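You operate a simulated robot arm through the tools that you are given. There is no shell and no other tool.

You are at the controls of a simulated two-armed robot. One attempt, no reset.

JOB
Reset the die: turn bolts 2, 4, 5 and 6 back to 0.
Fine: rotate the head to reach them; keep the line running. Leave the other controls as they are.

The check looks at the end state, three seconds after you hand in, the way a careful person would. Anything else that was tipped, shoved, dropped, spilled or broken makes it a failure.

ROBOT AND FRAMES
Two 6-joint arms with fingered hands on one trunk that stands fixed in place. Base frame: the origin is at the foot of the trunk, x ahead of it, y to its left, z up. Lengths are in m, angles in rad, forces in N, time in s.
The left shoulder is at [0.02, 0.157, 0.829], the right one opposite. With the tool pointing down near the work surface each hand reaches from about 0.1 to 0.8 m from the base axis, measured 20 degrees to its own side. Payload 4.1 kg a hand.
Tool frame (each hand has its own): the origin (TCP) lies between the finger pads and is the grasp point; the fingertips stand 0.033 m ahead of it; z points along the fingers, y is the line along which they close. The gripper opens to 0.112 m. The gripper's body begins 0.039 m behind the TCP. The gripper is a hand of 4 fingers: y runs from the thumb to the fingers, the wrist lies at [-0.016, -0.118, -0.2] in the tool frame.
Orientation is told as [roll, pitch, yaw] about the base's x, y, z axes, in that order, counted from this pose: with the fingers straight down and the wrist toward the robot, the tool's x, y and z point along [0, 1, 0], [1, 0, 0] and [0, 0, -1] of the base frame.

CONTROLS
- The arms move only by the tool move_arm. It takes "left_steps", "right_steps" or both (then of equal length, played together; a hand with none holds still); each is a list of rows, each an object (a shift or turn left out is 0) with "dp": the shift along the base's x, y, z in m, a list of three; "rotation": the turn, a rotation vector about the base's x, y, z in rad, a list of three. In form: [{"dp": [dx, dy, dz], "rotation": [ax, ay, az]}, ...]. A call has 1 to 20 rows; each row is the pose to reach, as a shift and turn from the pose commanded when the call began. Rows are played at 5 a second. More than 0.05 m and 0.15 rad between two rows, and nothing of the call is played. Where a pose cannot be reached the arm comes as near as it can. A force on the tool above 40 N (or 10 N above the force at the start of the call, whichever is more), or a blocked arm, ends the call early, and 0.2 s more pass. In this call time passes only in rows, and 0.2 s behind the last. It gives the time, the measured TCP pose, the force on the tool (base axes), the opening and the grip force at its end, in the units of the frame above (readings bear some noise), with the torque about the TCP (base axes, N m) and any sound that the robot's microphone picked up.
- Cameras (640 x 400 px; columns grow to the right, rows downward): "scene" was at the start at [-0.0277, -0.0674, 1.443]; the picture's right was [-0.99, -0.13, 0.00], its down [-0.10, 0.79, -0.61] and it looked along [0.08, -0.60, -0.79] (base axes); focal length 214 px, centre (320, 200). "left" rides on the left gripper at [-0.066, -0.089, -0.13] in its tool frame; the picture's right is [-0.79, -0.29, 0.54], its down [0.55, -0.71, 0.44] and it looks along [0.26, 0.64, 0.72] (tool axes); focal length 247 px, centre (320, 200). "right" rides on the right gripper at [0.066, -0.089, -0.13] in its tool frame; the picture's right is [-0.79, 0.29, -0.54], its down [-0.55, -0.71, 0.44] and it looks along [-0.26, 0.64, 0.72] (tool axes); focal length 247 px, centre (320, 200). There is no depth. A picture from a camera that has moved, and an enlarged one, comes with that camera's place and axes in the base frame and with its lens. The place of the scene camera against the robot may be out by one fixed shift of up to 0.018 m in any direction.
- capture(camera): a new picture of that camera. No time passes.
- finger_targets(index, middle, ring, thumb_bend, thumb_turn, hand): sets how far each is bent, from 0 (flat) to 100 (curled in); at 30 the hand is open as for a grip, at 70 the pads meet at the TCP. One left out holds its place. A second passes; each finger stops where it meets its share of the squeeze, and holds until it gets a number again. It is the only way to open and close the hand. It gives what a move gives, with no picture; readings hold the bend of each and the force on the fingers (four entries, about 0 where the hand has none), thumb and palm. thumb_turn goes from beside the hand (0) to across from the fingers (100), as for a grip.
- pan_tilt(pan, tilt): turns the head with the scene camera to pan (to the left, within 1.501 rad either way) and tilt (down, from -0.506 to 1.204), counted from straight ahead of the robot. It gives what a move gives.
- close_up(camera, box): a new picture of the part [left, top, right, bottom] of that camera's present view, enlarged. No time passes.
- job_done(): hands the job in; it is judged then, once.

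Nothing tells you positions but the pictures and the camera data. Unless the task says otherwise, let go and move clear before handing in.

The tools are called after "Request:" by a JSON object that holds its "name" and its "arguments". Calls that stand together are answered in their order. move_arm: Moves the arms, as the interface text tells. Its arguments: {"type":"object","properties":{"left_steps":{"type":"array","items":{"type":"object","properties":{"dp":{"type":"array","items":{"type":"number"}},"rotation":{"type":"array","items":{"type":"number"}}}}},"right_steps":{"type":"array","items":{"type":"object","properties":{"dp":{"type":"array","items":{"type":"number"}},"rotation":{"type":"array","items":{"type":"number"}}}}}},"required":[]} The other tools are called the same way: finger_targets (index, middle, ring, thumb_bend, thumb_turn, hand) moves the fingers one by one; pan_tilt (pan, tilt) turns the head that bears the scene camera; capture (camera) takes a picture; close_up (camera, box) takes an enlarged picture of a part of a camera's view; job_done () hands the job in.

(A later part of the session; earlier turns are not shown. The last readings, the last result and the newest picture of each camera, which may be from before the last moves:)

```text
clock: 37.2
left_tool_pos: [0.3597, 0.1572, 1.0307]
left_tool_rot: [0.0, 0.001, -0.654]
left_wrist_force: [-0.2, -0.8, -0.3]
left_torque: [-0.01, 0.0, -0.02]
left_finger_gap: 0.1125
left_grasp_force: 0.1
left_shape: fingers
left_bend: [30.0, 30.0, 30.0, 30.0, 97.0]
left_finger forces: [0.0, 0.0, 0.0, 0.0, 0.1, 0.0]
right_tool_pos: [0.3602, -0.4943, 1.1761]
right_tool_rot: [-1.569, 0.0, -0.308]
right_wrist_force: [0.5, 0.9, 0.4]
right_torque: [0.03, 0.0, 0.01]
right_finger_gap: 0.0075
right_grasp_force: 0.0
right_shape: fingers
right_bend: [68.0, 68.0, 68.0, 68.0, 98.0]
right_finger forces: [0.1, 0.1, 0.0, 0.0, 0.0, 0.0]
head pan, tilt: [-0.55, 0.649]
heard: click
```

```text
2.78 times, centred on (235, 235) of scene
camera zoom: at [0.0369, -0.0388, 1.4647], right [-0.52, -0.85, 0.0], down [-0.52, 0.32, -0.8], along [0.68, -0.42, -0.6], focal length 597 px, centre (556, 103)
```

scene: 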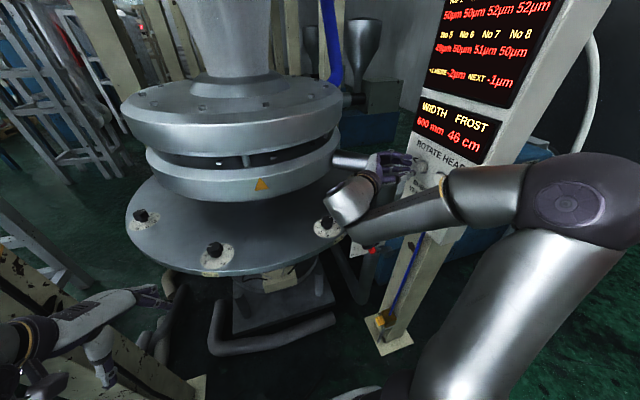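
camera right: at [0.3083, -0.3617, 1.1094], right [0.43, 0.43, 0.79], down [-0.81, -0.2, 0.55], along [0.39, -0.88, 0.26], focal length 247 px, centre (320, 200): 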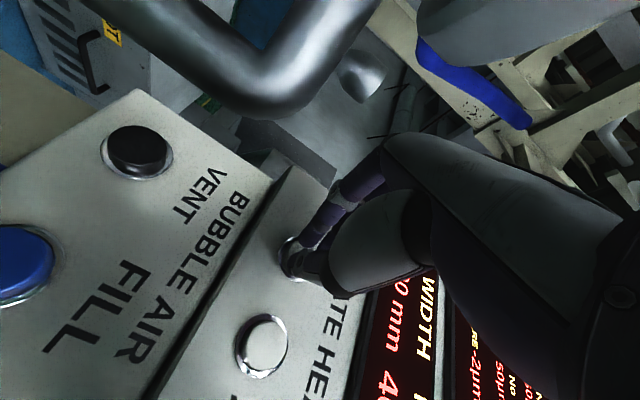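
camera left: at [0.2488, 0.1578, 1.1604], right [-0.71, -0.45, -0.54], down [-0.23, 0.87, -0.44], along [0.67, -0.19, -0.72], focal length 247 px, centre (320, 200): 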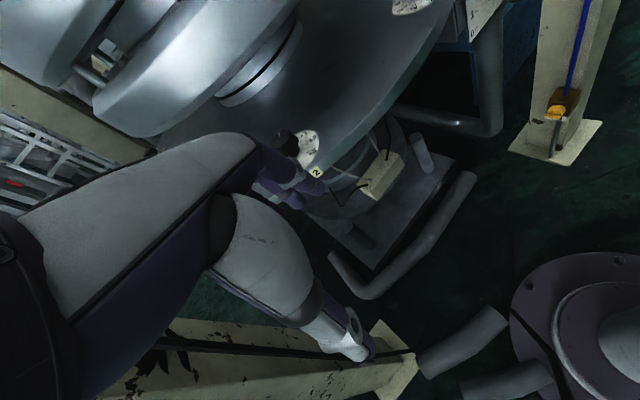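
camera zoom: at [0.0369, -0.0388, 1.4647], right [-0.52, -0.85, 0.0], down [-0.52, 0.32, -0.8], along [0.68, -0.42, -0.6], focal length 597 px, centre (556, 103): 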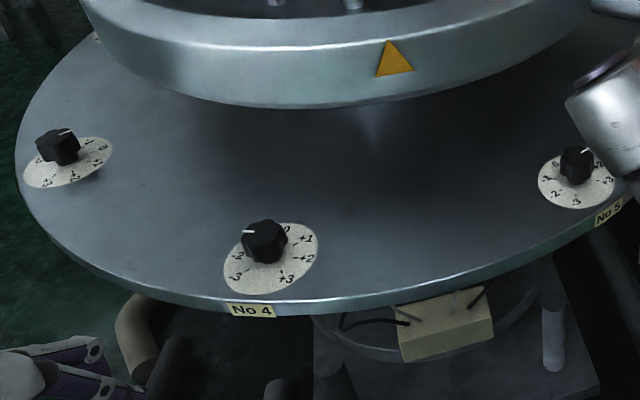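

It may still be settling, so I wait one more second and re-check.

Request:
{"name": "move_arm", "arguments": {"right_steps": [{"dp": [0, 0, 0]}, {"dp": [0, 0, 0]}, {"dp": [0, 0, 0]}, {"dp": [0, 0, 0]}, {"dp": [0, 0, 0]}, {"dp": [0, 0, 0]}]}}

Request:
{"name": "close_up", "arguments": {"camera": "scene", "box": [185, 230, 240, 280]}}

```text
clock: 38.6
left_tool_pos: [0.36, 0.1575, 1.0304]
left_tool_rot: [0.0, -0.001, -0.656]
left_wrist_force: [0.7, -0.7, 0.1]
left_torque: [0.0, 0.04, 0.0]
left_finger_gap: 0.1127
left_grasp_force: 0.1
left_shape: fingers
left_bend: [30.0, 30.0, 30.0, 30.0, 97.0]
left_finger forces: [0.0, 0.0, 0.1, 0.1, 0.0, 0.0]
right_tool_pos: [0.3599, -0.4944, 1.1756]
right_tool_rot: [-1.569, -0.001, -0.308]
right_wrist_force: [-0.2, 0.1, 0.7]
right_torque: [0.02, -0.01, 0.01]
right_finger_gap: 0.0077
right_grasp_force: 0.1
right_shape: fingers
right_bend: [68.0, 68.0, 68.0, 68.0, 98.0]
right_finger forces: [0.0, 0.0, 0.0, 0.0, 0.0, 0.0]
head pan, tilt: [-0.55, 0.649]
```

```text
8.00 times, centred on (212, 255) of scene
camera zoom: at [0.0369, -0.0388, 1.4647], right [-0.52, -0.85, 0.0], down [-0.52, 0.32, -0.8], along [0.68, -0.42, -0.6], focal length 1716 px, centre (1180, -240)
```

zoom: 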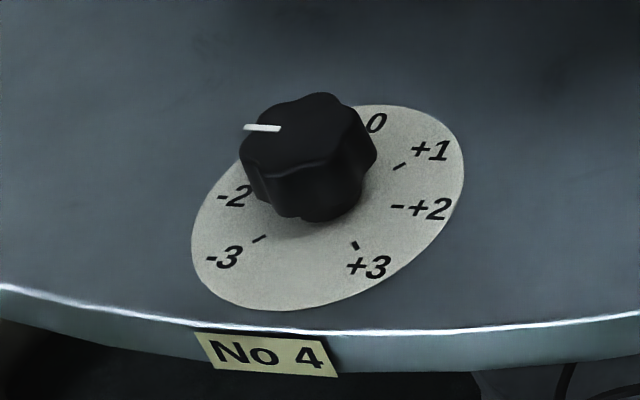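

No 4 has settled at the same station and reads about -2 (pointer ~93° counter-clockwise of 0). I bring the left hand back around it, now centred at (0.610, 0.017).

Request:
{"name": "move_arm", "arguments": {"left_steps": [{"dp": [0.03, -0.036, -0.01], "rotation": [0, 0, 0.1]}, {"dp": [0.06, -0.072, -0.02], "rotation": [0, 0, 0.2]}, {"dp": [0.09, -0.105, -0.03], "rotation": [0, 0, 0.3]}, {"dp": [0.12, -0.115, -0.034], "rotation": [0, 0, 0.42]}, {"dp": [0.15, -0.125, -0.0355], "rotation": [0, 0, 0.54]}, {"dp": [0.18, -0.133, -0.0355], "rotation": [0, 0, 0.66]}, {"dp": [0.21, -0.138, -0.0355], "rotation": [0, 0, 0.76]}, {"dp": [0.25, -0.1405, -0.0355], "rotation": [0, 0, 0.805]}]}}

Request:
{"name": "close_up", "arguments": {"camera": "left", "box": [240, 150, 420, 370]}}

```text
clock: 40.5
left_tool_pos: [0.6089, 0.0148, 0.9926]
left_tool_rot: [0.0, 0.0, 0.153]
left_wrist_force: [-0.4, 0.1, 0.6]
left_torque: [0.03, -0.06, 0.03]
left_finger_gap: 0.1125
left_grasp_force: 0.0
left_shape: fingers
left_bend: [30.0, 30.0, 30.0, 30.0, 97.0]
left_finger forces: [0.0, 0.0, 0.1, 0.1, 0.0, 0.1]
right_tool_pos: [0.3591, -0.4936, 1.1768]
right_tool_rot: [-1.568, -0.002, -0.307]
right_wrist_force: [0.6, 0.1, 0.6]
right_torque: [0.0, -0.02, 0.02]
right_finger_gap: 0.0076
right_grasp_force: 0.2
right_shape: fingers
right_bend: [68.0, 68.0, 68.0, 68.0, 98.0]
right_finger forces: [0.0, 0.0, 0.1, 0.0, 0.1, 0.0]
head pan, tilt: [-0.55, 0.649]
```

```text
1.82 times, centred on (330, 260) of left
camera zoom: at [0.5299, -0.0644, 1.1229], right [-0.16, -0.83, -0.54], down [-0.79, 0.44, -0.44], along [0.6, 0.35, -0.72], focal length 449 px, centre (302, 91)
```

zoom: 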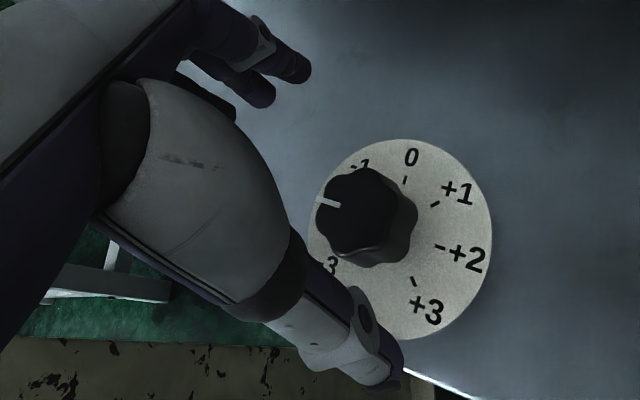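

The knob lies at about (0.611, 0.0155); the hand is over it. I lower and close.

Request:
{"name": "move_arm", "arguments": {"left_steps": [{"dp": [0.0015, 0.001, -0.025]}, {"dp": [0.0015, 0.001, -0.045]}, {"dp": [0.0015, 0.001, -0.0635]}]}}

Request:
{"name": "finger_targets", "arguments": {"hand": "left", "index": 64, "middle": 64, "ring": 64, "thumb_bend": 64}}

Request:
{"name": "close_up", "arguments": {"camera": "left", "box": [240, 150, 420, 370]}}

```text
clock: 41.2
left_tool_pos: [0.6112, 0.0169, 0.9289]
left_tool_rot: [0.0, 0.0, 0.152]
left_wrist_force: [0.6, 0.1, -1.0]
left_torque: [-0.03, -0.02, 0.0]
left_finger_gap: 0.1124
left_grasp_force: 0.1
left_shape: fingers
left_bend: [30.0, 30.0, 30.0, 30.0, 97.0]
left_finger forces: [0.1, 0.1, 0.1, 0.0, 0.0, 0.0]
right_tool_pos: [0.3608, -0.4932, 1.1746]
right_tool_rot: [-1.568, 0.001, -0.306]
right_wrist_force: [0.3, 0.0, -0.1]
right_torque: [0.02, 0.03, 0.01]
right_finger_gap: 0.0074
right_grasp_force: 0.0
right_shape: fingers
right_bend: [68.0, 68.0, 68.0, 68.0, 98.0]
right_finger forces: [0.0, 0.1, 0.0, 0.0, 0.1, 0.0]
head pan, tilt: [-0.55, 0.649]
```

```text
clock: 42.2
left_tool_pos: [0.6117, 0.0166, 0.929]
left_tool_rot: [0.001, -0.001, 0.151]
left_wrist_force: [-0.5, 0.0, -2.5]
left_torque: [0.01, 0.04, -0.01]
left_finger_gap: 0.0383
left_grasp_force: 7.8
left_shape: fingers
left_bend: [59.0, 61.0, 64.0, 57.0, 97.0]
left_finger forces: [4.4, 3.4, 0.0, 0.0, 8.3, 0.0]
right_tool_pos: [0.3603, -0.4937, 1.1762]
right_tool_rot: [-1.569, -0.001, -0.308]
right_wrist_force: [-0.5, -0.8, 0.3]
right_torque: [0.03, -0.04, -0.02]
right_finger_gap: 0.0074
right_grasp_force: 0.1
right_shape: fingers
right_bend: [68.0, 68.0, 68.0, 68.0, 98.0]
right_finger forces: [0.1, 0.1, 0.0, 0.1, 0.1, 0.1]
head pan, tilt: [-0.55, 0.649]
```

```text
1.82 times, centred on (330, 260) of left
camera zoom: at [0.532, -0.0636, 1.0589], right [-0.16, -0.83, -0.54], down [-0.79, 0.44, -0.44], along [0.6, 0.35, -0.72], focal length 449 px, centre (302, 91)
```

zoom: 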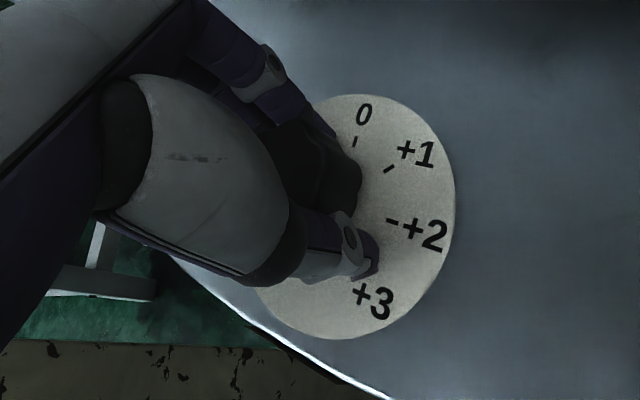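

A balanced grip (wrist force near zero). I turn clockwise in steps to about 95°, allowing a little for slack.

Request:
{"name": "move_arm", "arguments": {"left_steps": [{"rotation": [0, 0, -0.13]}, {"rotation": [0, 0, -0.26]}, {"rotation": [0, 0, -0.39]}, {"rotation": [0, 0, -0.52]}, {"rotation": [0, 0, -0.65]}, {"rotation": [0, 0, -0.78]}, {"rotation": [0, 0, -0.91]}]}}

Request:
{"name": "move_arm", "arguments": {"left_steps": [{"rotation": [0, 0, -0.13]}, {"rotation": [0, 0, -0.26]}, {"rotation": [0, 0, -0.39]}, {"rotation": [0, 0, -0.52]}, {"rotation": [0, 0, -0.65]}, {"rotation": [0, 0, -0.75]}]}}

Request:
{"name": "close_up", "arguments": {"camera": "scene", "box": [194, 234, 230, 258]}}

Request:
{"name": "close_up", "arguments": {"camera": "scene", "box": [185, 230, 240, 280]}}

```text
clock: 43.9
left_tool_pos: [0.6123, 0.0153, 0.9297]
left_tool_rot: [-0.001, -0.001, -0.759]
left_wrist_force: [0.6, -3.5, -6.5]
left_torque: [-0.09, -0.03, 0.07]
left_finger_gap: 0.0384
left_grasp_force: 9.3
left_shape: fingers
left_bend: [58.0, 61.0, 64.0, 58.0, 96.0]
left_finger forces: [6.4, 4.0, 0.0, 0.1, 7.6, 0.0]
right_tool_pos: [0.3595, -0.4935, 1.1767]
right_tool_rot: [-1.569, 0.001, -0.308]
right_wrist_force: [0.6, 0.0, 1.2]
right_torque: [0.0, -0.02, -0.01]
right_finger_gap: 0.0072
right_grasp_force: 0.1
right_shape: fingers
right_bend: [68.0, 68.0, 68.0, 68.0, 98.0]
right_finger forces: [0.0, 0.0, 0.0, 0.0, 0.0, 0.1]
head pan, tilt: [-0.55, 0.649]
```

```text
clock: 45.2
left_tool_pos: [0.6106, 0.0153, 0.9288]
left_tool_rot: [-0.001, 0.001, -1.512]
left_wrist_force: [-3.7, -6.7, -7.7]
left_torque: [-0.18, 0.09, 0.02]
left_finger_gap: 0.0384
left_grasp_force: 9.6
left_shape: fingers
left_bend: [57.0, 60.0, 64.0, 58.0, 96.0]
left_finger forces: [7.7, 4.8, 0.0, 0.0, 6.6, 0.0]
right_tool_pos: [0.3598, -0.4943, 1.1766]
right_tool_rot: [-1.571, 0.0, -0.307]
right_wrist_force: [-0.4, 1.3, -0.8]
right_torque: [0.0, -0.03, -0.02]
right_finger_gap: 0.0078
right_grasp_force: 0.1
right_shape: fingers
right_bend: [68.0, 68.0, 68.0, 68.0, 98.0]
right_finger forces: [0.0, 0.0, 0.0, 0.0, 0.1, 0.0]
head pan, tilt: [-0.55, 0.649]
```

```text
16.00 times, centred on (212, 246) of scene
camera zoom: at [0.0369, -0.039, 1.4647], right [-0.52, -0.85, 0.0], down [-0.52, 0.32, -0.8], along [0.68, -0.42, -0.6], focal length 3432 px, centre (2048, -536)
```

zoom: 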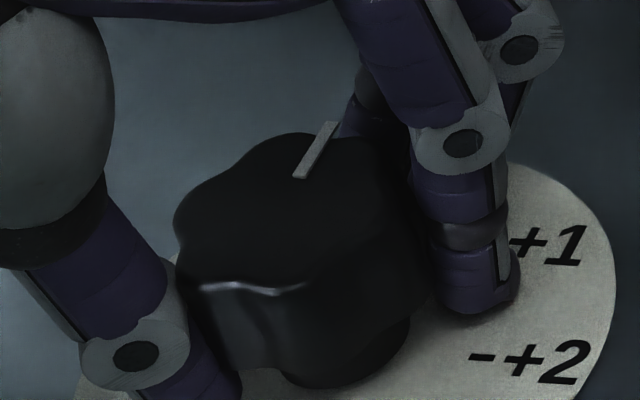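

```text
8.00 times, centred on (212, 255) of scene
camera zoom: at [0.0369, -0.039, 1.4647], right [-0.52, -0.85, 0.0], down [-0.52, 0.32, -0.8], along [0.68, -0.42, -0.6], focal length 1716 px, centre (1180, -240)
```

zoom: 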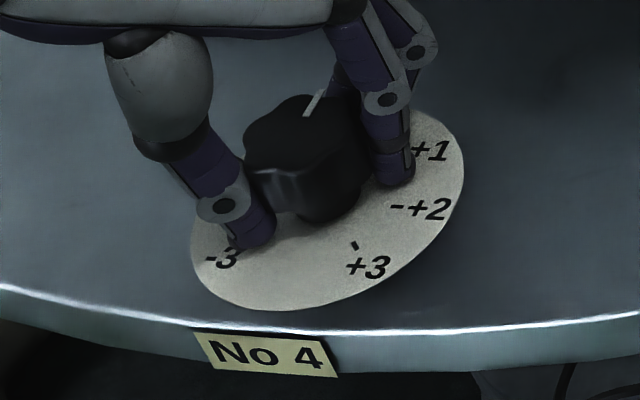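

Bolt 4's pointer now measures -35.7° against the 0 mark's -36.2°, so it's on 0. I release, lift and draw back.

Request:
{"name": "finger_targets", "arguments": {"hand": "left", "index": 30, "middle": 30, "ring": 30, "thumb_bend": 30}}

Request:
{"name": "move_arm", "arguments": {"left_steps": [{"dp": [0, 0, 0.025]}, {"dp": [0, 0, 0.062]}, {"dp": [-0.01, 0.03, 0.068], "rotation": [0, 0, 0.1]}, {"dp": [-0.03, 0.06, 0.07], "rotation": [0, 0, 0.22]}, {"dp": [-0.06, 0.085, 0.075], "rotation": [0, 0, 0.36]}, {"dp": [-0.1, 0.1, 0.08], "rotation": [0, 0, 0.5]}, {"dp": [-0.14, 0.115, 0.09], "rotation": [0, 0, 0.6]}, {"dp": [-0.18, 0.13, 0.095], "rotation": [0, 0, 0.7]}, {"dp": [-0.22, 0.14, 0.1], "rotation": [0, 0, 0.8]}, {"dp": [-0.25, 0.141, 0.1015], "rotation": [0, 0, 0.857]}]}}

Request:
{"name": "close_up", "arguments": {"camera": "scene", "box": [194, 234, 230, 258]}}

Request:
{"name": "close_up", "arguments": {"camera": "scene", "box": [185, 230, 240, 280]}}

Request:
{"name": "capture", "arguments": {"camera": "scene"}}

```text
clock: 46.2
left_tool_pos: [0.6117, 0.0166, 0.9296]
left_tool_rot: [0.001, 0.0, -1.51]
left_wrist_force: [-0.8, 0.3, -0.1]
left_torque: [0.01, -0.02, -0.02]
left_finger_gap: 0.1125
left_grasp_force: 0.0
left_shape: fingers
left_bend: [30.0, 30.0, 30.0, 30.0, 97.0]
left_finger forces: [0.1, 0.0, 0.0, 0.0, 0.0, 0.0]
right_tool_pos: [0.3604, -0.4937, 1.1752]
right_tool_rot: [-1.568, 0.0, -0.308]
right_wrist_force: [-0.1, 0.0, -0.1]
right_torque: [0.0, 0.02, -0.02]
right_finger_gap: 0.0074
right_grasp_force: 0.2
right_shape: fingers
right_bend: [68.0, 68.0, 68.0, 68.0, 98.0]
right_finger forces: [0.0, 0.1, 0.0, 0.0, 0.0, 0.0]
head pan, tilt: [-0.55, 0.649]
```

```text
clock: 48.5
left_tool_pos: [0.3582, 0.1552, 1.0299]
left_tool_rot: [0.001, -0.001, -0.651]
left_wrist_force: [-1.0, 0.4, 0.1]
left_torque: [0.04, 0.05, -0.01]
left_finger_gap: 0.1127
left_grasp_force: 0.1
left_shape: fingers
left_bend: [30.0, 30.0, 30.0, 30.0, 97.0]
left_finger forces: [0.1, 0.0, 0.0, 0.0, 0.1, 0.0]
right_tool_pos: [0.3603, -0.4953, 1.1758]
right_tool_rot: [-1.568, 0.001, -0.307]
right_wrist_force: [0.8, 0.6, -0.2]
right_torque: [-0.04, 0.03, -0.03]
right_finger_gap: 0.0074
right_grasp_force: 0.1
right_shape: fingers
right_bend: [68.0, 68.0, 68.0, 68.0, 98.0]
right_finger forces: [0.0, 0.0, 0.1, 0.0, 0.0, 0.0]
head pan, tilt: [-0.55, 0.649]
```

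```text
16.00 times, centred on (212, 246) of scene
camera zoom: at [0.0374, -0.0389, 1.4647], right [-0.52, -0.85, 0.0], down [-0.52, 0.32, -0.8], along [0.68, -0.42, -0.6], focal length 3432 px, centre (2048, -536)
```

zoom: 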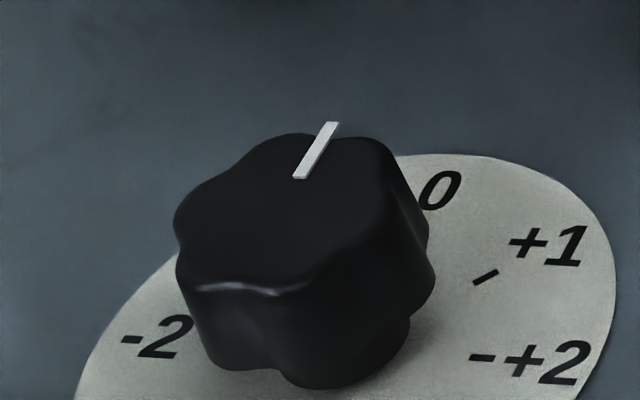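

```text
8.00 times, centred on (212, 255) of scene
camera zoom: at [0.0374, -0.0389, 1.4647], right [-0.52, -0.85, 0.0], down [-0.52, 0.32, -0.8], along [0.68, -0.42, -0.6], focal length 1716 px, centre (1180, -240)
```

zoom: 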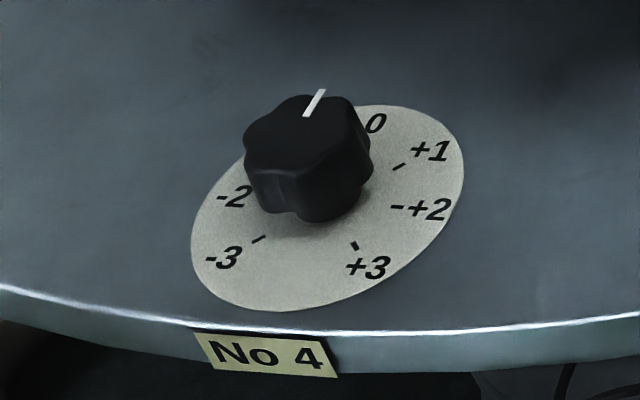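

```text
taken
```

scene: 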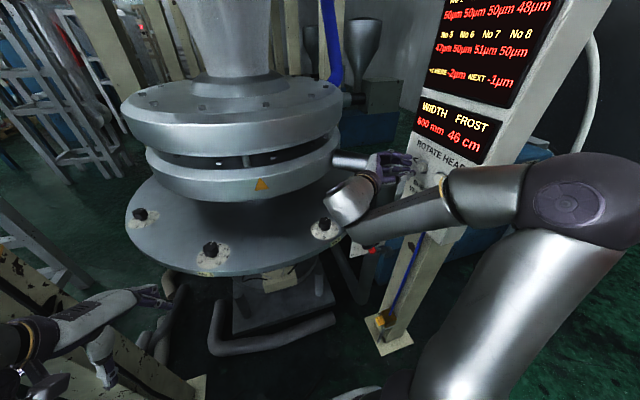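

Bolt 4 now looks identical to bolt 3's 0. I press "<" to bring bolt 5 to the station and wait until it settles.

Request:
{"name": "move_arm", "arguments": {"right_steps": [{"dp": [-0.006, -0.019, 0]}, {"dp": [-0.0093, -0.0295, 0]}, {"dp": [-0.0102, -0.0323, 0]}, {"dp": [-0.006, -0.019, 0]}, {"dp": [0, 0, 0]}, {"dp": [0, 0, 0]}, {"dp": [0, 0, 0]}, {"dp": [0, 0, 0]}, {"dp": [0, 0, 0]}, {"dp": [0, 0, 0]}, {"dp": [0, 0, 0]}, {"dp": [0, 0, 0]}, {"dp": [0, 0, 0]}, {"dp": [0, 0, 0]}, {"dp": [0, 0, 0]}, {"dp": [0, 0, 0]}, {"dp": [0, 0, 0]}, {"dp": [0, 0, 0]}, {"dp": [0, 0, 0]}]}}

Request:
{"name": "close_up", "arguments": {"camera": "scene", "box": [185, 230, 240, 280]}}

Request:
{"name": "close_up", "arguments": {"camera": "scene", "box": [120, 180, 350, 290]}}

```text
clock: 52.5
left_tool_pos: [0.3583, 0.1566, 1.0318]
left_tool_rot: [-0.001, 0.001, -0.652]
left_wrist_force: [0.0, -0.3, 0.4]
left_torque: [0.03, -0.03, 0.01]
left_finger_gap: 0.1124
left_grasp_force: 0.1
left_shape: fingers
left_bend: [30.0, 30.0, 30.0, 30.0, 97.0]
left_finger forces: [0.0, 0.1, 0.0, 0.1, 0.1, 0.0]
right_tool_pos: [0.3611, -0.4951, 1.1757]
right_tool_rot: [-1.57, 0.0, -0.308]
right_wrist_force: [-0.1, 0.9, 1.0]
right_torque: [0.01, 0.03, 0.02]
right_finger_gap: 0.0079
right_grasp_force: 0.1
right_shape: fingers
right_bend: [68.0, 68.0, 68.0, 68.0, 98.0]
right_finger forces: [0.1, 0.0, 0.0, 0.0, 0.0, 0.0]
head pan, tilt: [-0.55, 0.649]
heard: click
```

```text
8.00 times, centred on (212, 255) of scene
camera zoom: at [0.0369, -0.0388, 1.4647], right [-0.52, -0.85, 0.0], down [-0.52, 0.32, -0.8], along [0.68, -0.42, -0.6], focal length 1716 px, centre (1180, -240)
```

zoom: 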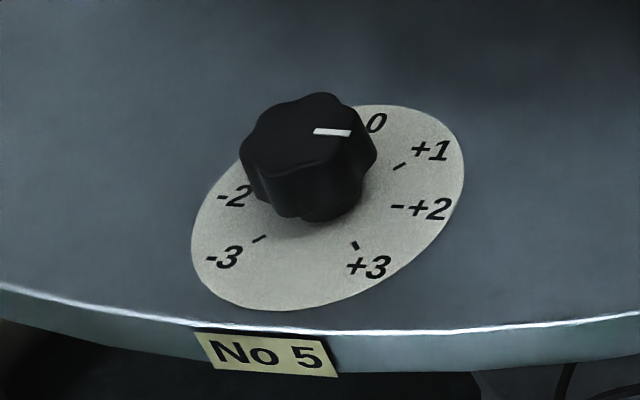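

```text
2.78 times, centred on (235, 235) of scene
camera zoom: at [0.0369, -0.0388, 1.4647], right [-0.52, -0.85, 0.0], down [-0.52, 0.32, -0.8], along [0.68, -0.42, -0.6], focal length 597 px, centre (556, 103)
```

zoom: 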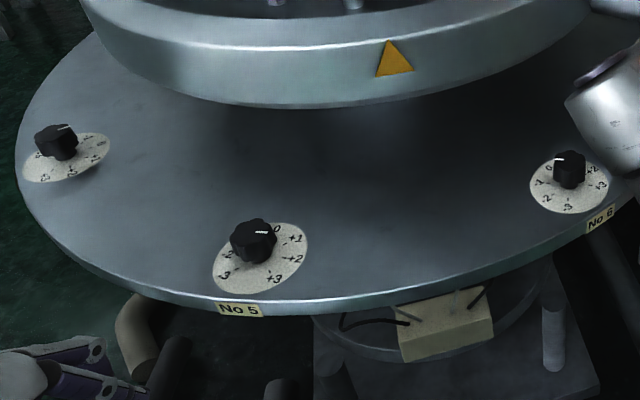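

Bolt 5 reads +2 (pointer about 89° clockwise of 0), so it needs a counter-clockwise quarter turn. I bring the left hand over it at yaw -1.45 to have room for that.

Request:
{"name": "move_arm", "arguments": {"left_steps": [{"dp": [0.03, -0.001, -0.0015], "rotation": [0, 0, -0.057]}, {"dp": [0.07, -0.011, -0.0065], "rotation": [0, 0, -0.157]}, {"dp": [0.11, -0.026, -0.0115], "rotation": [0, 0, -0.257]}, {"dp": [0.15, -0.041, -0.0215], "rotation": [0, 0, -0.357]}, {"dp": [0.19, -0.056, -0.0265], "rotation": [0, 0, -0.497]}, {"dp": [0.22, -0.081, -0.0315], "rotation": [0, 0, -0.637]}, {"dp": [0.242, -0.111, -0.0335], "rotation": [0, 0, -0.757]}, {"dp": [0.2525, -0.1395, -0.0385], "rotation": [0, 0, -0.8]}]}}

Request:
{"name": "close_up", "arguments": {"camera": "left", "box": [240, 150, 420, 370]}}

Request:
{"name": "close_up", "arguments": {"camera": "scene", "box": [170, 200, 260, 280]}}

```text
clock: 54.2
left_tool_pos: [0.6129, 0.0186, 0.9934]
left_tool_rot: [-0.002, 0.002, -1.455]
left_wrist_force: [-1.4, 1.3, 0.2]
left_torque: [-0.01, 0.02, 0.01]
left_finger_gap: 0.1124
left_grasp_force: 0.0
left_shape: fingers
left_bend: [30.0, 30.0, 30.0, 30.0, 97.0]
left_finger forces: [0.0, 0.1, 0.0, 0.0, 0.1, 0.0]
right_tool_pos: [0.3605, -0.4943, 1.1767]
right_tool_rot: [-1.57, 0.0, -0.308]
right_wrist_force: [0.0, -0.2, -0.2]
right_torque: [-0.02, 0.0, 0.01]
right_finger_gap: 0.0079
right_grasp_force: 0.0
right_shape: fingers
right_bend: [68.0, 68.0, 68.0, 68.0, 98.0]
right_finger forces: [0.0, 0.0, 0.0, 0.0, 0.1, 0.1]
head pan, tilt: [-0.55, 0.649]
```

```text
1.82 times, centred on (330, 260) of left
camera zoom: at [0.5369, 0.0988, 1.124], right [-0.82, 0.19, -0.54], down [0.47, 0.77, -0.44], along [0.33, -0.61, -0.72], focal length 449 px, centre (302, 91)
```

zoom: 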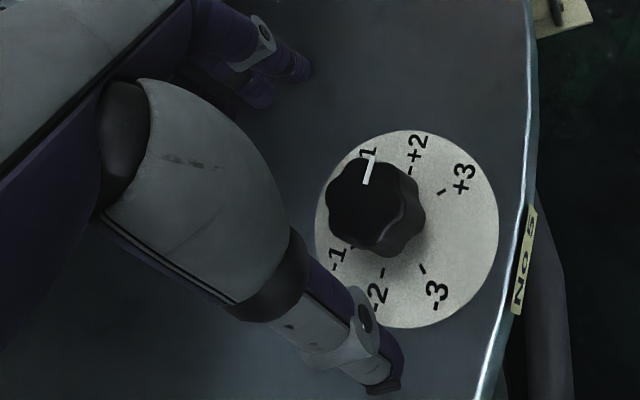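

```text
5.00 times, centred on (215, 240) of scene
camera zoom: at [0.0366, -0.0383, 1.4648], right [-0.52, -0.85, 0.0], down [-0.52, 0.32, -0.8], along [0.68, -0.42, -0.6], focal length 1072 px, centre (845, 0)
```

zoom: 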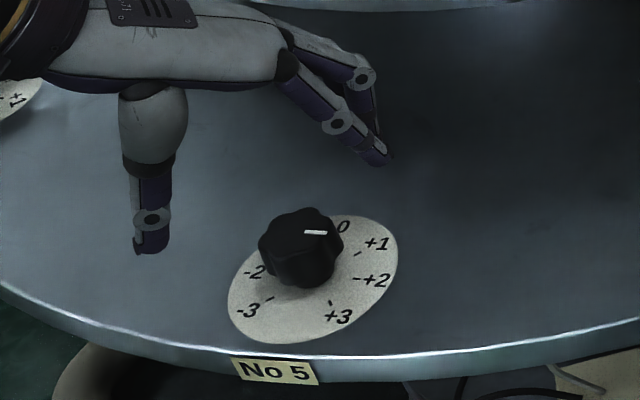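

The hand is 2–3 mm off the knob axis; I correct that, lower and grip.

Request:
{"name": "move_arm", "arguments": {"left_steps": [{"dp": [-0.002, -0.002, -0.025]}, {"dp": [-0.002, -0.002, -0.045]}, {"dp": [-0.002, -0.002, -0.064]}]}}

Request:
{"name": "finger_targets", "arguments": {"hand": "left", "index": 64, "middle": 64, "ring": 64, "thumb_bend": 64}}

Request:
{"name": "close_up", "arguments": {"camera": "scene", "box": [185, 230, 240, 280]}}

```text
clock: 55.0
left_tool_pos: [0.6124, 0.0168, 0.9283]
left_tool_rot: [0.0, 0.0, -1.451]
left_wrist_force: [-0.7, 0.3, 0.1]
left_torque: [0.01, -0.01, -0.01]
left_finger_gap: 0.1124
left_grasp_force: 0.0
left_shape: fingers
left_bend: [30.0, 30.0, 30.0, 30.0, 97.0]
left_finger forces: [0.0, 0.0, 0.1, 0.0, 0.0, 0.1]
right_tool_pos: [0.3605, -0.4945, 1.1752]
right_tool_rot: [-1.569, 0.001, -0.308]
right_wrist_force: [-1.1, 0.0, -0.2]
right_torque: [0.01, -0.01, 0.0]
right_finger_gap: 0.0078
right_grasp_force: 0.1
right_shape: fingers
right_bend: [68.0, 68.0, 68.0, 68.0, 98.0]
right_finger forces: [0.0, 0.0, 0.1, 0.0, 0.1, 0.0]
head pan, tilt: [-0.55, 0.649]
```

```text
clock: 56.0
left_tool_pos: [0.612, 0.0168, 0.9277]
left_tool_rot: [0.0, 0.0, -1.45]
left_wrist_force: [1.5, -3.7, -4.4]
left_torque: [-0.02, -0.05, -0.02]
left_finger_gap: 0.0395
left_grasp_force: 8.3
left_shape: fingers
left_bend: [57.0, 61.0, 64.0, 58.0, 97.0]
left_finger forces: [7.1, 3.7, 0.0, 0.0, 6.8, 0.0]
right_tool_pos: [0.3613, -0.4943, 1.1759]
right_tool_rot: [-1.57, 0.001, -0.309]
right_wrist_force: [0.4, -0.6, 0.3]
right_torque: [0.01, 0.0, -0.02]
right_finger_gap: 0.0076
right_grasp_force: 0.0
right_shape: fingers
right_bend: [68.0, 68.0, 68.0, 68.0, 98.0]
right_finger forces: [0.0, 0.0, 0.0, 0.0, 0.0, 0.1]
head pan, tilt: [-0.55, 0.649]
```

```text
8.00 times, centred on (212, 255) of scene
camera zoom: at [0.0371, -0.0389, 1.4647], right [-0.52, -0.85, 0.0], down [-0.52, 0.32, -0.8], along [0.68, -0.42, -0.6], focal length 1716 px, centre (1180, -240)
```

zoom: 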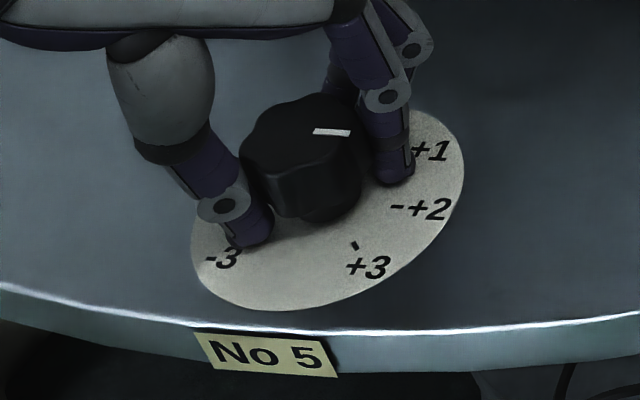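

Grip holds and the pointer hasn't moved. I turn counter-clockwise about 92° in steps.

Request:
{"name": "move_arm", "arguments": {"left_steps": [{"rotation": [0, 0, 0.13]}, {"rotation": [0, 0, 0.26]}, {"rotation": [0, 0, 0.39]}, {"rotation": [0, 0, 0.52]}, {"rotation": [0, 0, 0.65]}, {"rotation": [0, 0, 0.78]}, {"rotation": [0, 0, 0.91]}]}}

Request:
{"name": "close_up", "arguments": {"camera": "scene", "box": [185, 230, 240, 280]}}

Request:
{"name": "move_arm", "arguments": {"left_steps": [{"rotation": [0, 0, 0.13]}, {"rotation": [0, 0, 0.26]}, {"rotation": [0, 0, 0.39]}, {"rotation": [0, 0, 0.52]}, {"rotation": [0, 0, 0.62]}, {"rotation": [0, 0, 0.69]}]}}

Request:
{"name": "close_up", "arguments": {"camera": "scene", "box": [185, 230, 240, 280]}}

Request:
{"name": "close_up", "arguments": {"camera": "left", "box": [240, 150, 420, 370]}}

```text
clock: 57.6
left_tool_pos: [0.6118, 0.0156, 0.9295]
left_tool_rot: [0.0, 0.003, -0.543]
left_wrist_force: [-0.8, 5.4, -6.3]
left_torque: [0.15, 0.03, -0.09]
left_finger_gap: 0.0392
left_grasp_force: 8.9
left_shape: fingers
left_bend: [58.0, 62.0, 64.0, 57.0, 98.0]
left_finger forces: [4.8, 3.6, 0.0, 0.0, 8.9, 0.0]
right_tool_pos: [0.3609, -0.494, 1.1764]
right_tool_rot: [-1.569, 0.001, -0.306]
right_wrist_force: [0.0, -0.6, 0.3]
right_torque: [0.02, -0.03, 0.01]
right_finger_gap: 0.0077
right_grasp_force: 0.1
right_shape: fingers
right_bend: [68.0, 68.0, 68.0, 68.0, 98.0]
right_finger forces: [0.0, 0.0, 0.1, 0.1, 0.0, 0.0]
head pan, tilt: [-0.55, 0.649]
```

```text
8.00 times, centred on (212, 255) of scene
camera zoom: at [0.0371, -0.0386, 1.4647], right [-0.52, -0.85, 0.0], down [-0.52, 0.32, -0.8], along [0.68, -0.42, -0.6], focal length 1716 px, centre (1180, -240)
```

zoom: 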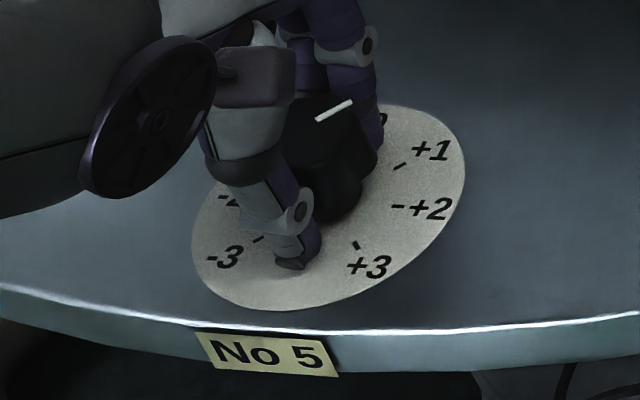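

```text
clock: 59.0
left_tool_pos: [0.612, 0.0164, 0.9281]
left_tool_rot: [-0.001, 0.0, 0.15]
left_wrist_force: [-6.2, 10.0, -4.1]
left_torque: [0.18, 0.2, 0.0]
left_finger_gap: 0.0391
left_grasp_force: 8.8
left_shape: fingers
left_bend: [59.0, 62.0, 64.0, 57.0, 99.0]
left_finger forces: [3.7, 4.6, 0.0, 0.0, 9.8, 0.0]
right_tool_pos: [0.3608, -0.4946, 1.1766]
right_tool_rot: [-1.569, -0.002, -0.307]
right_wrist_force: [0.1, -0.2, -0.2]
right_torque: [-0.01, 0.02, -0.03]
right_finger_gap: 0.0077
right_grasp_force: 0.1
right_shape: fingers
right_bend: [68.0, 68.0, 68.0, 68.0, 98.0]
right_finger forces: [0.0, 0.0, 0.0, 0.0, 0.0, 0.0]
head pan, tilt: [-0.55, 0.649]
```

```text
8.00 times, centred on (212, 255) of scene
camera zoom: at [0.0368, -0.0384, 1.4648], right [-0.52, -0.85, 0.0], down [-0.52, 0.32, -0.8], along [0.68, -0.42, -0.6], focal length 1716 px, centre (1180, -240)
```

zoom: 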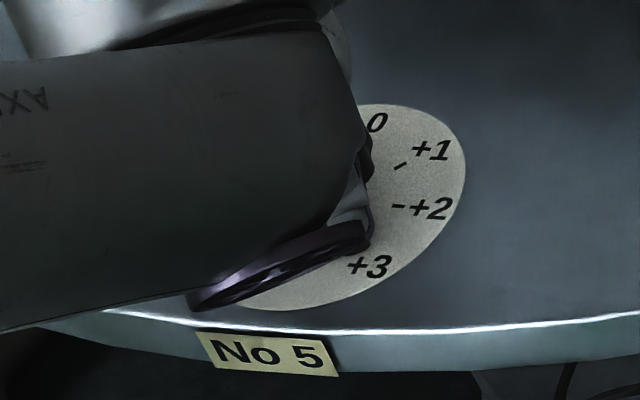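

```text
1.82 times, centred on (330, 260) of left
camera zoom: at [0.5327, -0.0631, 1.0585], right [-0.17, -0.83, -0.54], down [-0.79, 0.44, -0.44], along [0.6, 0.35, -0.72], focal length 449 px, centre (302, 91)
```

zoom: 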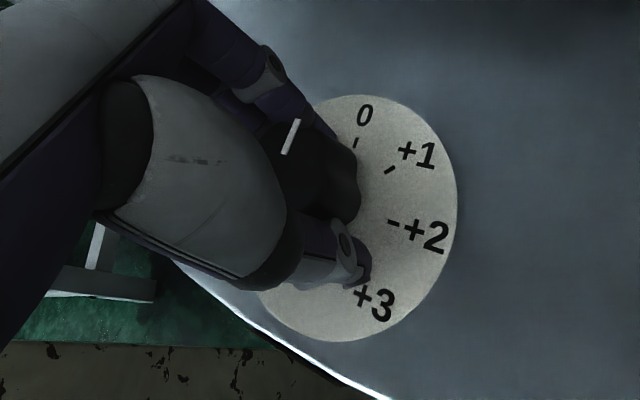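

The left camera shows the pointer next to 0. I zoom in to read it precisely before letting go.

Request:
{"name": "close_up", "arguments": {"camera": "left", "box": [290, 200, 350, 240]}}

```text
10.00 times, centred on (320, 220) of left
camera zoom: at [0.5327, -0.0631, 1.0585], right [-0.17, -0.83, -0.54], down [-0.79, 0.44, -0.44], along [0.6, 0.35, -0.72], focal length 2470 px, centre (320, 0)
```

zoom: 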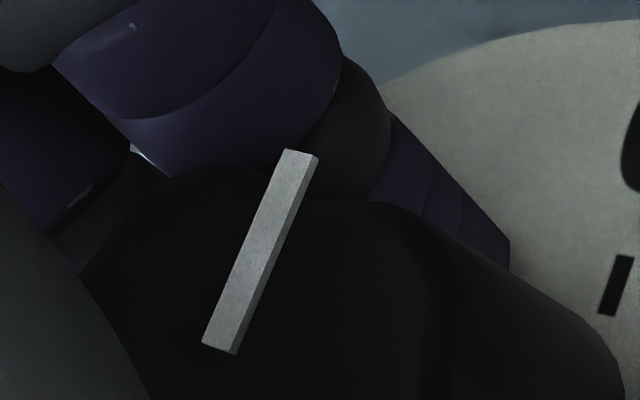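

Bolt 5's pointer is at -37.6° against -36.2° for 0, i.e. on 0. I release and back out the way I came in.

Request:
{"name": "finger_targets", "arguments": {"hand": "left", "index": 30, "middle": 30, "ring": 30, "thumb_bend": 30}}

Request:
{"name": "move_arm", "arguments": {"left_steps": [{"dp": [0, 0, 0.025]}, {"dp": [0, 0, 0.065]}, {"dp": [-0.04, 0.0025, 0.066], "rotation": [0, 0, -0.045]}, {"dp": [-0.07, 0.0075, 0.066], "rotation": [0, 0, -0.145]}, {"dp": [-0.1, 0.0155, 0.066], "rotation": [0, 0, -0.265]}, {"dp": [-0.13, 0.0255, 0.068], "rotation": [0, 0, -0.385]}, {"dp": [-0.16, 0.0355, 0.07], "rotation": [0, 0, -0.5]}, {"dp": [-0.19, 0.0685, 0.08], "rotation": [0, 0, -0.6]}, {"dp": [-0.22, 0.1045, 0.09], "rotation": [0, 0, -0.7]}, {"dp": [-0.25, 0.14, 0.1], "rotation": [0, 0, -0.8]}]}}

Request:
{"name": "close_up", "arguments": {"camera": "scene", "box": [194, 234, 230, 258]}}

Request:
{"name": "close_up", "arguments": {"camera": "scene", "box": [185, 230, 240, 280]}}

```text
clock: 60.0
left_tool_pos: [0.6115, 0.0154, 0.929]
left_tool_rot: [-0.002, 0.0, 0.148]
left_wrist_force: [0.0, -0.1, -0.2]
left_torque: [-0.04, -0.03, 0.0]
left_finger_gap: 0.1124
left_grasp_force: 0.1
left_shape: fingers
left_bend: [30.0, 30.0, 30.0, 30.0, 98.0]
left_finger forces: [0.1, 0.0, 0.0, 0.0, 0.0, 0.1]
right_tool_pos: [0.3597, -0.495, 1.1757]
right_tool_rot: [-1.569, 0.001, -0.307]
right_wrist_force: [0.4, -0.8, -1.0]
right_torque: [-0.04, 0.0, 0.01]
right_finger_gap: 0.0076
right_grasp_force: 0.1
right_shape: fingers
right_bend: [68.0, 68.0, 68.0, 68.0, 98.0]
right_finger forces: [0.1, 0.1, 0.1, 0.0, 0.1, 0.0]
head pan, tilt: [-0.55, 0.649]
```

```text
clock: 62.2
left_tool_pos: [0.361, 0.155, 1.029]
left_tool_rot: [0.001, 0.001, -0.654]
left_wrist_force: [0.2, -1.9, -0.3]
left_torque: [0.04, 0.02, 0.0]
left_finger_gap: 0.1125
left_grasp_force: 0.0
left_shape: fingers
left_bend: [30.0, 30.0, 30.0, 30.0, 98.0]
left_finger forces: [0.1, 0.1, 0.0, 0.1, 0.0, 0.0]
right_tool_pos: [0.3607, -0.4946, 1.1761]
right_tool_rot: [-1.568, -0.001, -0.308]
right_wrist_force: [1.5, -0.6, -0.4]
right_torque: [-0.03, 0.0, -0.02]
right_finger_gap: 0.0076
right_grasp_force: 0.1
right_shape: fingers
right_bend: [68.0, 68.0, 68.0, 68.0, 98.0]
right_finger forces: [0.0, 0.0, 0.0, 0.0, 0.0, 0.0]
head pan, tilt: [-0.55, 0.649]
```

```text
16.00 times, centred on (212, 246) of scene
camera zoom: at [0.0373, -0.0392, 1.4647], right [-0.52, -0.85, 0.0], down [-0.52, 0.32, -0.8], along [0.68, -0.42, -0.6], focal length 3432 px, centre (2048, -536)
```

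zoom: 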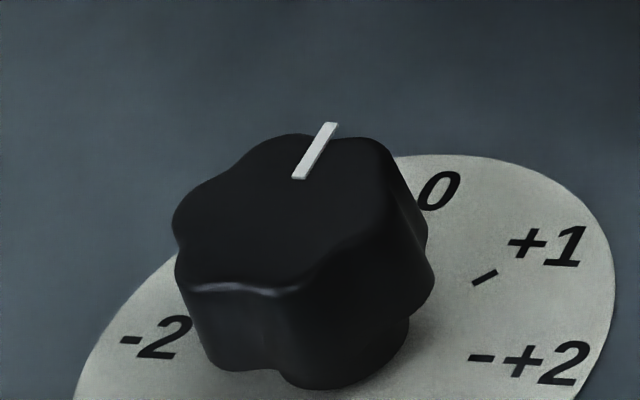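

```text
8.00 times, centred on (212, 255) of scene
camera zoom: at [0.0373, -0.0392, 1.4647], right [-0.52, -0.85, 0.0], down [-0.52, 0.32, -0.8], along [0.68, -0.42, -0.6], focal length 1716 px, centre (1180, -240)
```

zoom: 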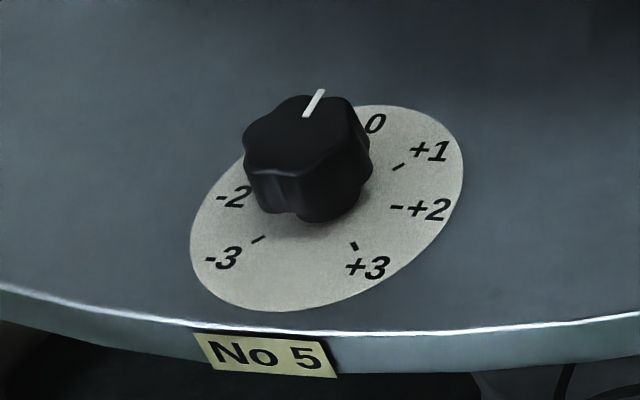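

Bolt 5 matches bolts 3 and 4 at 0. I press "<" once more to bring bolt 6 round.

Request:
{"name": "move_arm", "arguments": {"right_steps": [{"dp": [-0.006, -0.019, 0]}, {"dp": [-0.0093, -0.0295, 0]}, {"dp": [-0.0102, -0.0323, 0]}, {"dp": [-0.006, -0.019, 0]}, {"dp": [0, 0, 0]}, {"dp": [0, 0, 0]}, {"dp": [0, 0, 0]}, {"dp": [0, 0, 0]}, {"dp": [0, 0, 0]}, {"dp": [0, 0, 0]}, {"dp": [0, 0, 0]}, {"dp": [0, 0, 0]}, {"dp": [0, 0, 0]}, {"dp": [0, 0, 0]}, {"dp": [0, 0, 0]}, {"dp": [0, 0, 0]}, {"dp": [0, 0, 0]}, {"dp": [0, 0, 0]}, {"dp": [0, 0, 0]}]}}

Request:
{"name": "close_up", "arguments": {"camera": "scene", "box": [185, 230, 240, 280]}}

Request:
{"name": "close_up", "arguments": {"camera": "scene", "box": [120, 180, 350, 290]}}

```text
clock: 66.2
left_tool_pos: [0.3617, 0.1568, 1.0288]
left_tool_rot: [-0.001, 0.0, -0.653]
left_wrist_force: [0.2, 0.7, -0.5]
left_torque: [0.0, 0.0, -0.04]
left_finger_gap: 0.1125
left_grasp_force: 0.0
left_shape: fingers
left_bend: [30.0, 30.0, 30.0, 30.0, 98.0]
left_finger forces: [0.0, 0.0, 0.0, 0.1, 0.0, 0.0]
right_tool_pos: [0.3609, -0.4954, 1.1764]
right_tool_rot: [-1.569, -0.001, -0.308]
right_wrist_force: [-0.1, 0.0, 0.3]
right_torque: [0.02, 0.01, -0.02]
right_finger_gap: 0.0078
right_grasp_force: 0.0
right_shape: fingers
right_bend: [68.0, 68.0, 68.0, 68.0, 98.0]
right_finger forces: [0.0, 0.0, 0.0, 0.1, 0.0, 0.0]
head pan, tilt: [-0.55, 0.649]
heard: click
```

```text
8.00 times, centred on (212, 255) of scene
camera zoom: at [0.0369, -0.0388, 1.4647], right [-0.52, -0.85, 0.0], down [-0.52, 0.32, -0.8], along [0.68, -0.42, -0.6], focal length 1716 px, centre (1180, -240)
```

zoom: 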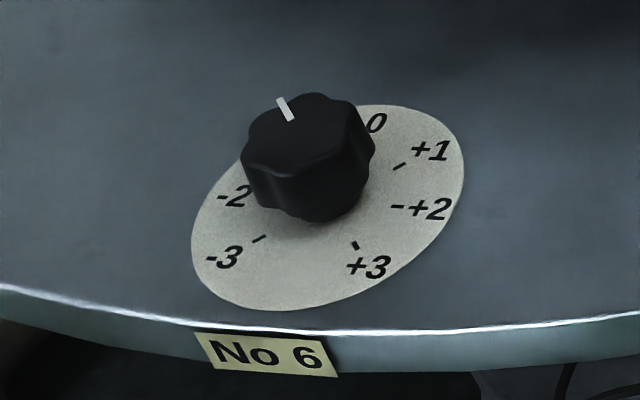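

```text
2.78 times, centred on (235, 235) of scene
camera zoom: at [0.0369, -0.0388, 1.4647], right [-0.52, -0.85, 0.0], down [-0.52, 0.32, -0.8], along [0.68, -0.42, -0.6], focal length 597 px, centre (556, 103)
```

zoom: 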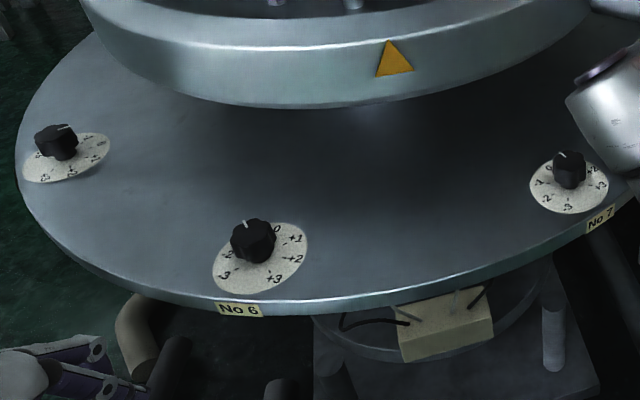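

Bolt 6 reads about -1 (pointer ~42° counter-clockwise of 0). I take a closer reading and bring the left hand straight in over it.

Request:
{"name": "close_up", "arguments": {"camera": "scene", "box": [194, 234, 230, 258]}}

Request:
{"name": "move_arm", "arguments": {"left_steps": [{"dp": [0.04, -0.022, -0.006]}, {"dp": [0.08, -0.044, -0.012]}, {"dp": [0.12, -0.066, -0.018]}, {"dp": [0.16, -0.088, -0.024]}, {"dp": [0.2, -0.11, -0.03]}, {"dp": [0.235, -0.131, -0.036]}, {"dp": [0.25, -0.14, -0.036]}]}}

Request:
{"name": "close_up", "arguments": {"camera": "left", "box": [240, 150, 420, 370]}}

```text
16.00 times, centred on (212, 246) of scene
camera zoom: at [0.0369, -0.0388, 1.4647], right [-0.52, -0.85, 0.0], down [-0.52, 0.32, -0.8], along [0.68, -0.42, -0.6], focal length 3432 px, centre (2048, -536)
```

zoom: 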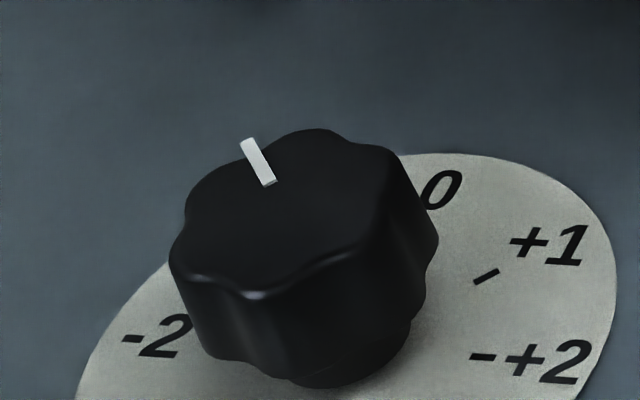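

```text
clock: 67.8
left_tool_pos: [0.6104, 0.0159, 0.9915]
left_tool_rot: [0.0, 0.001, -0.653]
left_wrist_force: [-0.6, 0.5, -0.5]
left_torque: [-0.02, 0.01, -0.03]
left_finger_gap: 0.1127
left_grasp_force: 0.1
left_shape: fingers
left_bend: [30.0, 30.0, 30.0, 30.0, 98.0]
left_finger forces: [0.0, 0.1, 0.0, 0.0, 0.0, 0.0]
right_tool_pos: [0.3609, -0.4958, 1.1767]
right_tool_rot: [-1.569, -0.001, -0.308]
right_wrist_force: [0.1, 0.1, -0.4]
right_torque: [0.0, 0.02, 0.03]
right_finger_gap: 0.0078
right_grasp_force: 0.1
right_shape: fingers
right_bend: [68.0, 68.0, 68.0, 68.0, 98.0]
right_finger forces: [0.0, 0.0, 0.0, 0.0, 0.1, 0.1]
head pan, tilt: [-0.55, 0.649]
```

```text
1.82 times, centred on (330, 260) of left
camera zoom: at [0.4991, 0.0158, 1.1217], right [-0.71, -0.46, -0.54], down [-0.23, 0.87, -0.44], along [0.67, -0.19, -0.72], focal length 449 px, centre (302, 91)
```

zoom: 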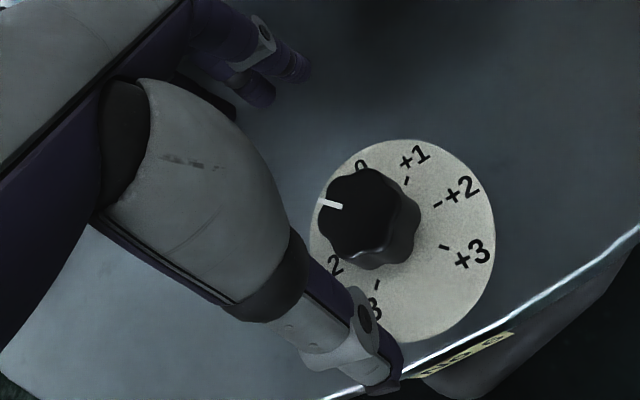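

The hand is centred on bolt 6. I lower and grip.

Request:
{"name": "move_arm", "arguments": {"left_steps": [{"dp": [0.0005, 0.0005, -0.025]}, {"dp": [0.0005, 0.0005, -0.045]}, {"dp": [0.0005, 0.0005, -0.063]}]}}

Request:
{"name": "finger_targets", "arguments": {"hand": "left", "index": 64, "middle": 64, "ring": 64, "thumb_bend": 64}}

Request:
{"name": "close_up", "arguments": {"camera": "scene", "box": [194, 234, 230, 258]}}

```text
clock: 68.7
left_tool_pos: [0.6112, 0.0157, 0.9291]
left_tool_rot: [-0.001, 0.0, -0.65]
left_wrist_force: [-0.6, -0.8, 0.4]
left_torque: [-0.03, -0.01, 0.0]
left_finger_gap: 0.1127
left_grasp_force: 0.0
left_shape: fingers
left_bend: [30.0, 30.0, 30.0, 30.0, 98.0]
left_finger forces: [0.0, 0.0, 0.1, 0.0, 0.0, 0.0]
right_tool_pos: [0.3612, -0.4949, 1.1769]
right_tool_rot: [-1.569, 0.001, -0.308]
right_wrist_force: [-0.7, 0.7, -0.5]
right_torque: [0.04, 0.02, 0.01]
right_finger_gap: 0.0076
right_grasp_force: 0.1
right_shape: fingers
right_bend: [68.0, 68.0, 68.0, 68.0, 98.0]
right_finger forces: [0.0, 0.1, 0.0, 0.2, 0.0, 0.0]
head pan, tilt: [-0.55, 0.649]
```

```text
clock: 69.7
left_tool_pos: [0.6099, 0.016, 0.9296]
left_tool_rot: [0.0, 0.0, -0.654]
left_wrist_force: [-0.1, 1.7, -4.3]
left_torque: [0.02, -0.03, -0.04]
left_finger_gap: 0.0392
left_grasp_force: 7.9
left_shape: fingers
left_bend: [58.0, 61.0, 64.0, 57.0, 97.0]
left_finger forces: [4.9, 2.9, 0.0, 0.0, 8.4, 0.1]
right_tool_pos: [0.3611, -0.4945, 1.1764]
right_tool_rot: [-1.569, 0.0, -0.309]
right_wrist_force: [0.0, -0.3, 0.6]
right_torque: [0.0, -0.01, -0.03]
right_finger_gap: 0.0076
right_grasp_force: 0.2
right_shape: fingers
right_bend: [68.0, 68.0, 68.0, 68.0, 98.0]
right_finger forces: [0.0, 0.0, 0.0, 0.0, 0.0, 0.0]
head pan, tilt: [-0.55, 0.649]
```

```text
16.00 times, centred on (212, 246) of scene
camera zoom: at [0.037, -0.0387, 1.4647], right [-0.52, -0.85, 0.0], down [-0.52, 0.32, -0.8], along [0.68, -0.42, -0.6], focal length 3432 px, centre (2048, -536)
```

zoom: 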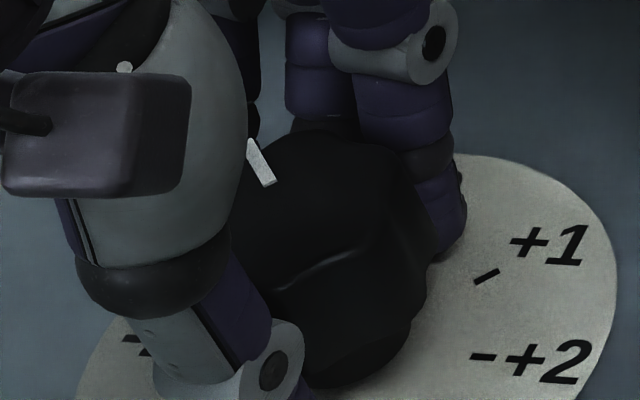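

Gripped without disturbing the pointer. I turn clockwise about 46° and read it again.

Request:
{"name": "move_arm", "arguments": {"left_steps": [{"rotation": [0, 0, -0.13]}, {"rotation": [0, 0, -0.26]}, {"rotation": [0, 0, -0.39]}, {"rotation": [0, 0, -0.52]}, {"rotation": [0, 0, -0.65]}, {"rotation": [0, 0, -0.75]}, {"rotation": [0, 0, -0.8]}]}}

Request:
{"name": "close_up", "arguments": {"camera": "scene", "box": [194, 234, 230, 258]}}

```text
clock: 71.2
left_tool_pos: [0.6123, 0.0165, 0.9288]
left_tool_rot: [-0.001, 0.0, -1.456]
left_wrist_force: [-2.4, -4.9, -7.6]
left_torque: [-0.17, 0.06, -0.02]
left_finger_gap: 0.0392
left_grasp_force: 9.2
left_shape: fingers
left_bend: [57.0, 61.0, 64.0, 58.0, 96.0]
left_finger forces: [7.5, 3.9, 0.0, 0.0, 6.8, 0.0]
right_tool_pos: [0.3605, -0.4956, 1.1772]
right_tool_rot: [-1.569, 0.001, -0.309]
right_wrist_force: [1.2, 0.2, 0.0]
right_torque: [-0.01, 0.01, -0.02]
right_finger_gap: 0.0078
right_grasp_force: 0.1
right_shape: fingers
right_bend: [68.0, 68.0, 68.0, 68.0, 98.0]
right_finger forces: [0.0, 0.0, 0.1, 0.0, 0.0, 0.0]
head pan, tilt: [-0.55, 0.649]
```

```text
16.00 times, centred on (212, 246) of scene
camera zoom: at [0.037, -0.0389, 1.4647], right [-0.52, -0.85, 0.0], down [-0.52, 0.32, -0.8], along [0.68, -0.42, -0.6], focal length 3432 px, centre (2048, -536)
```

zoom: 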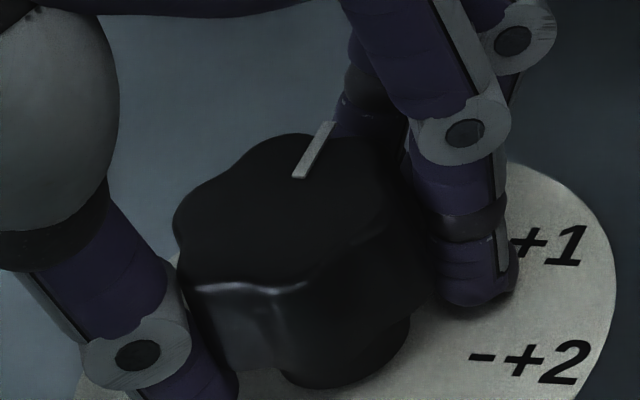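

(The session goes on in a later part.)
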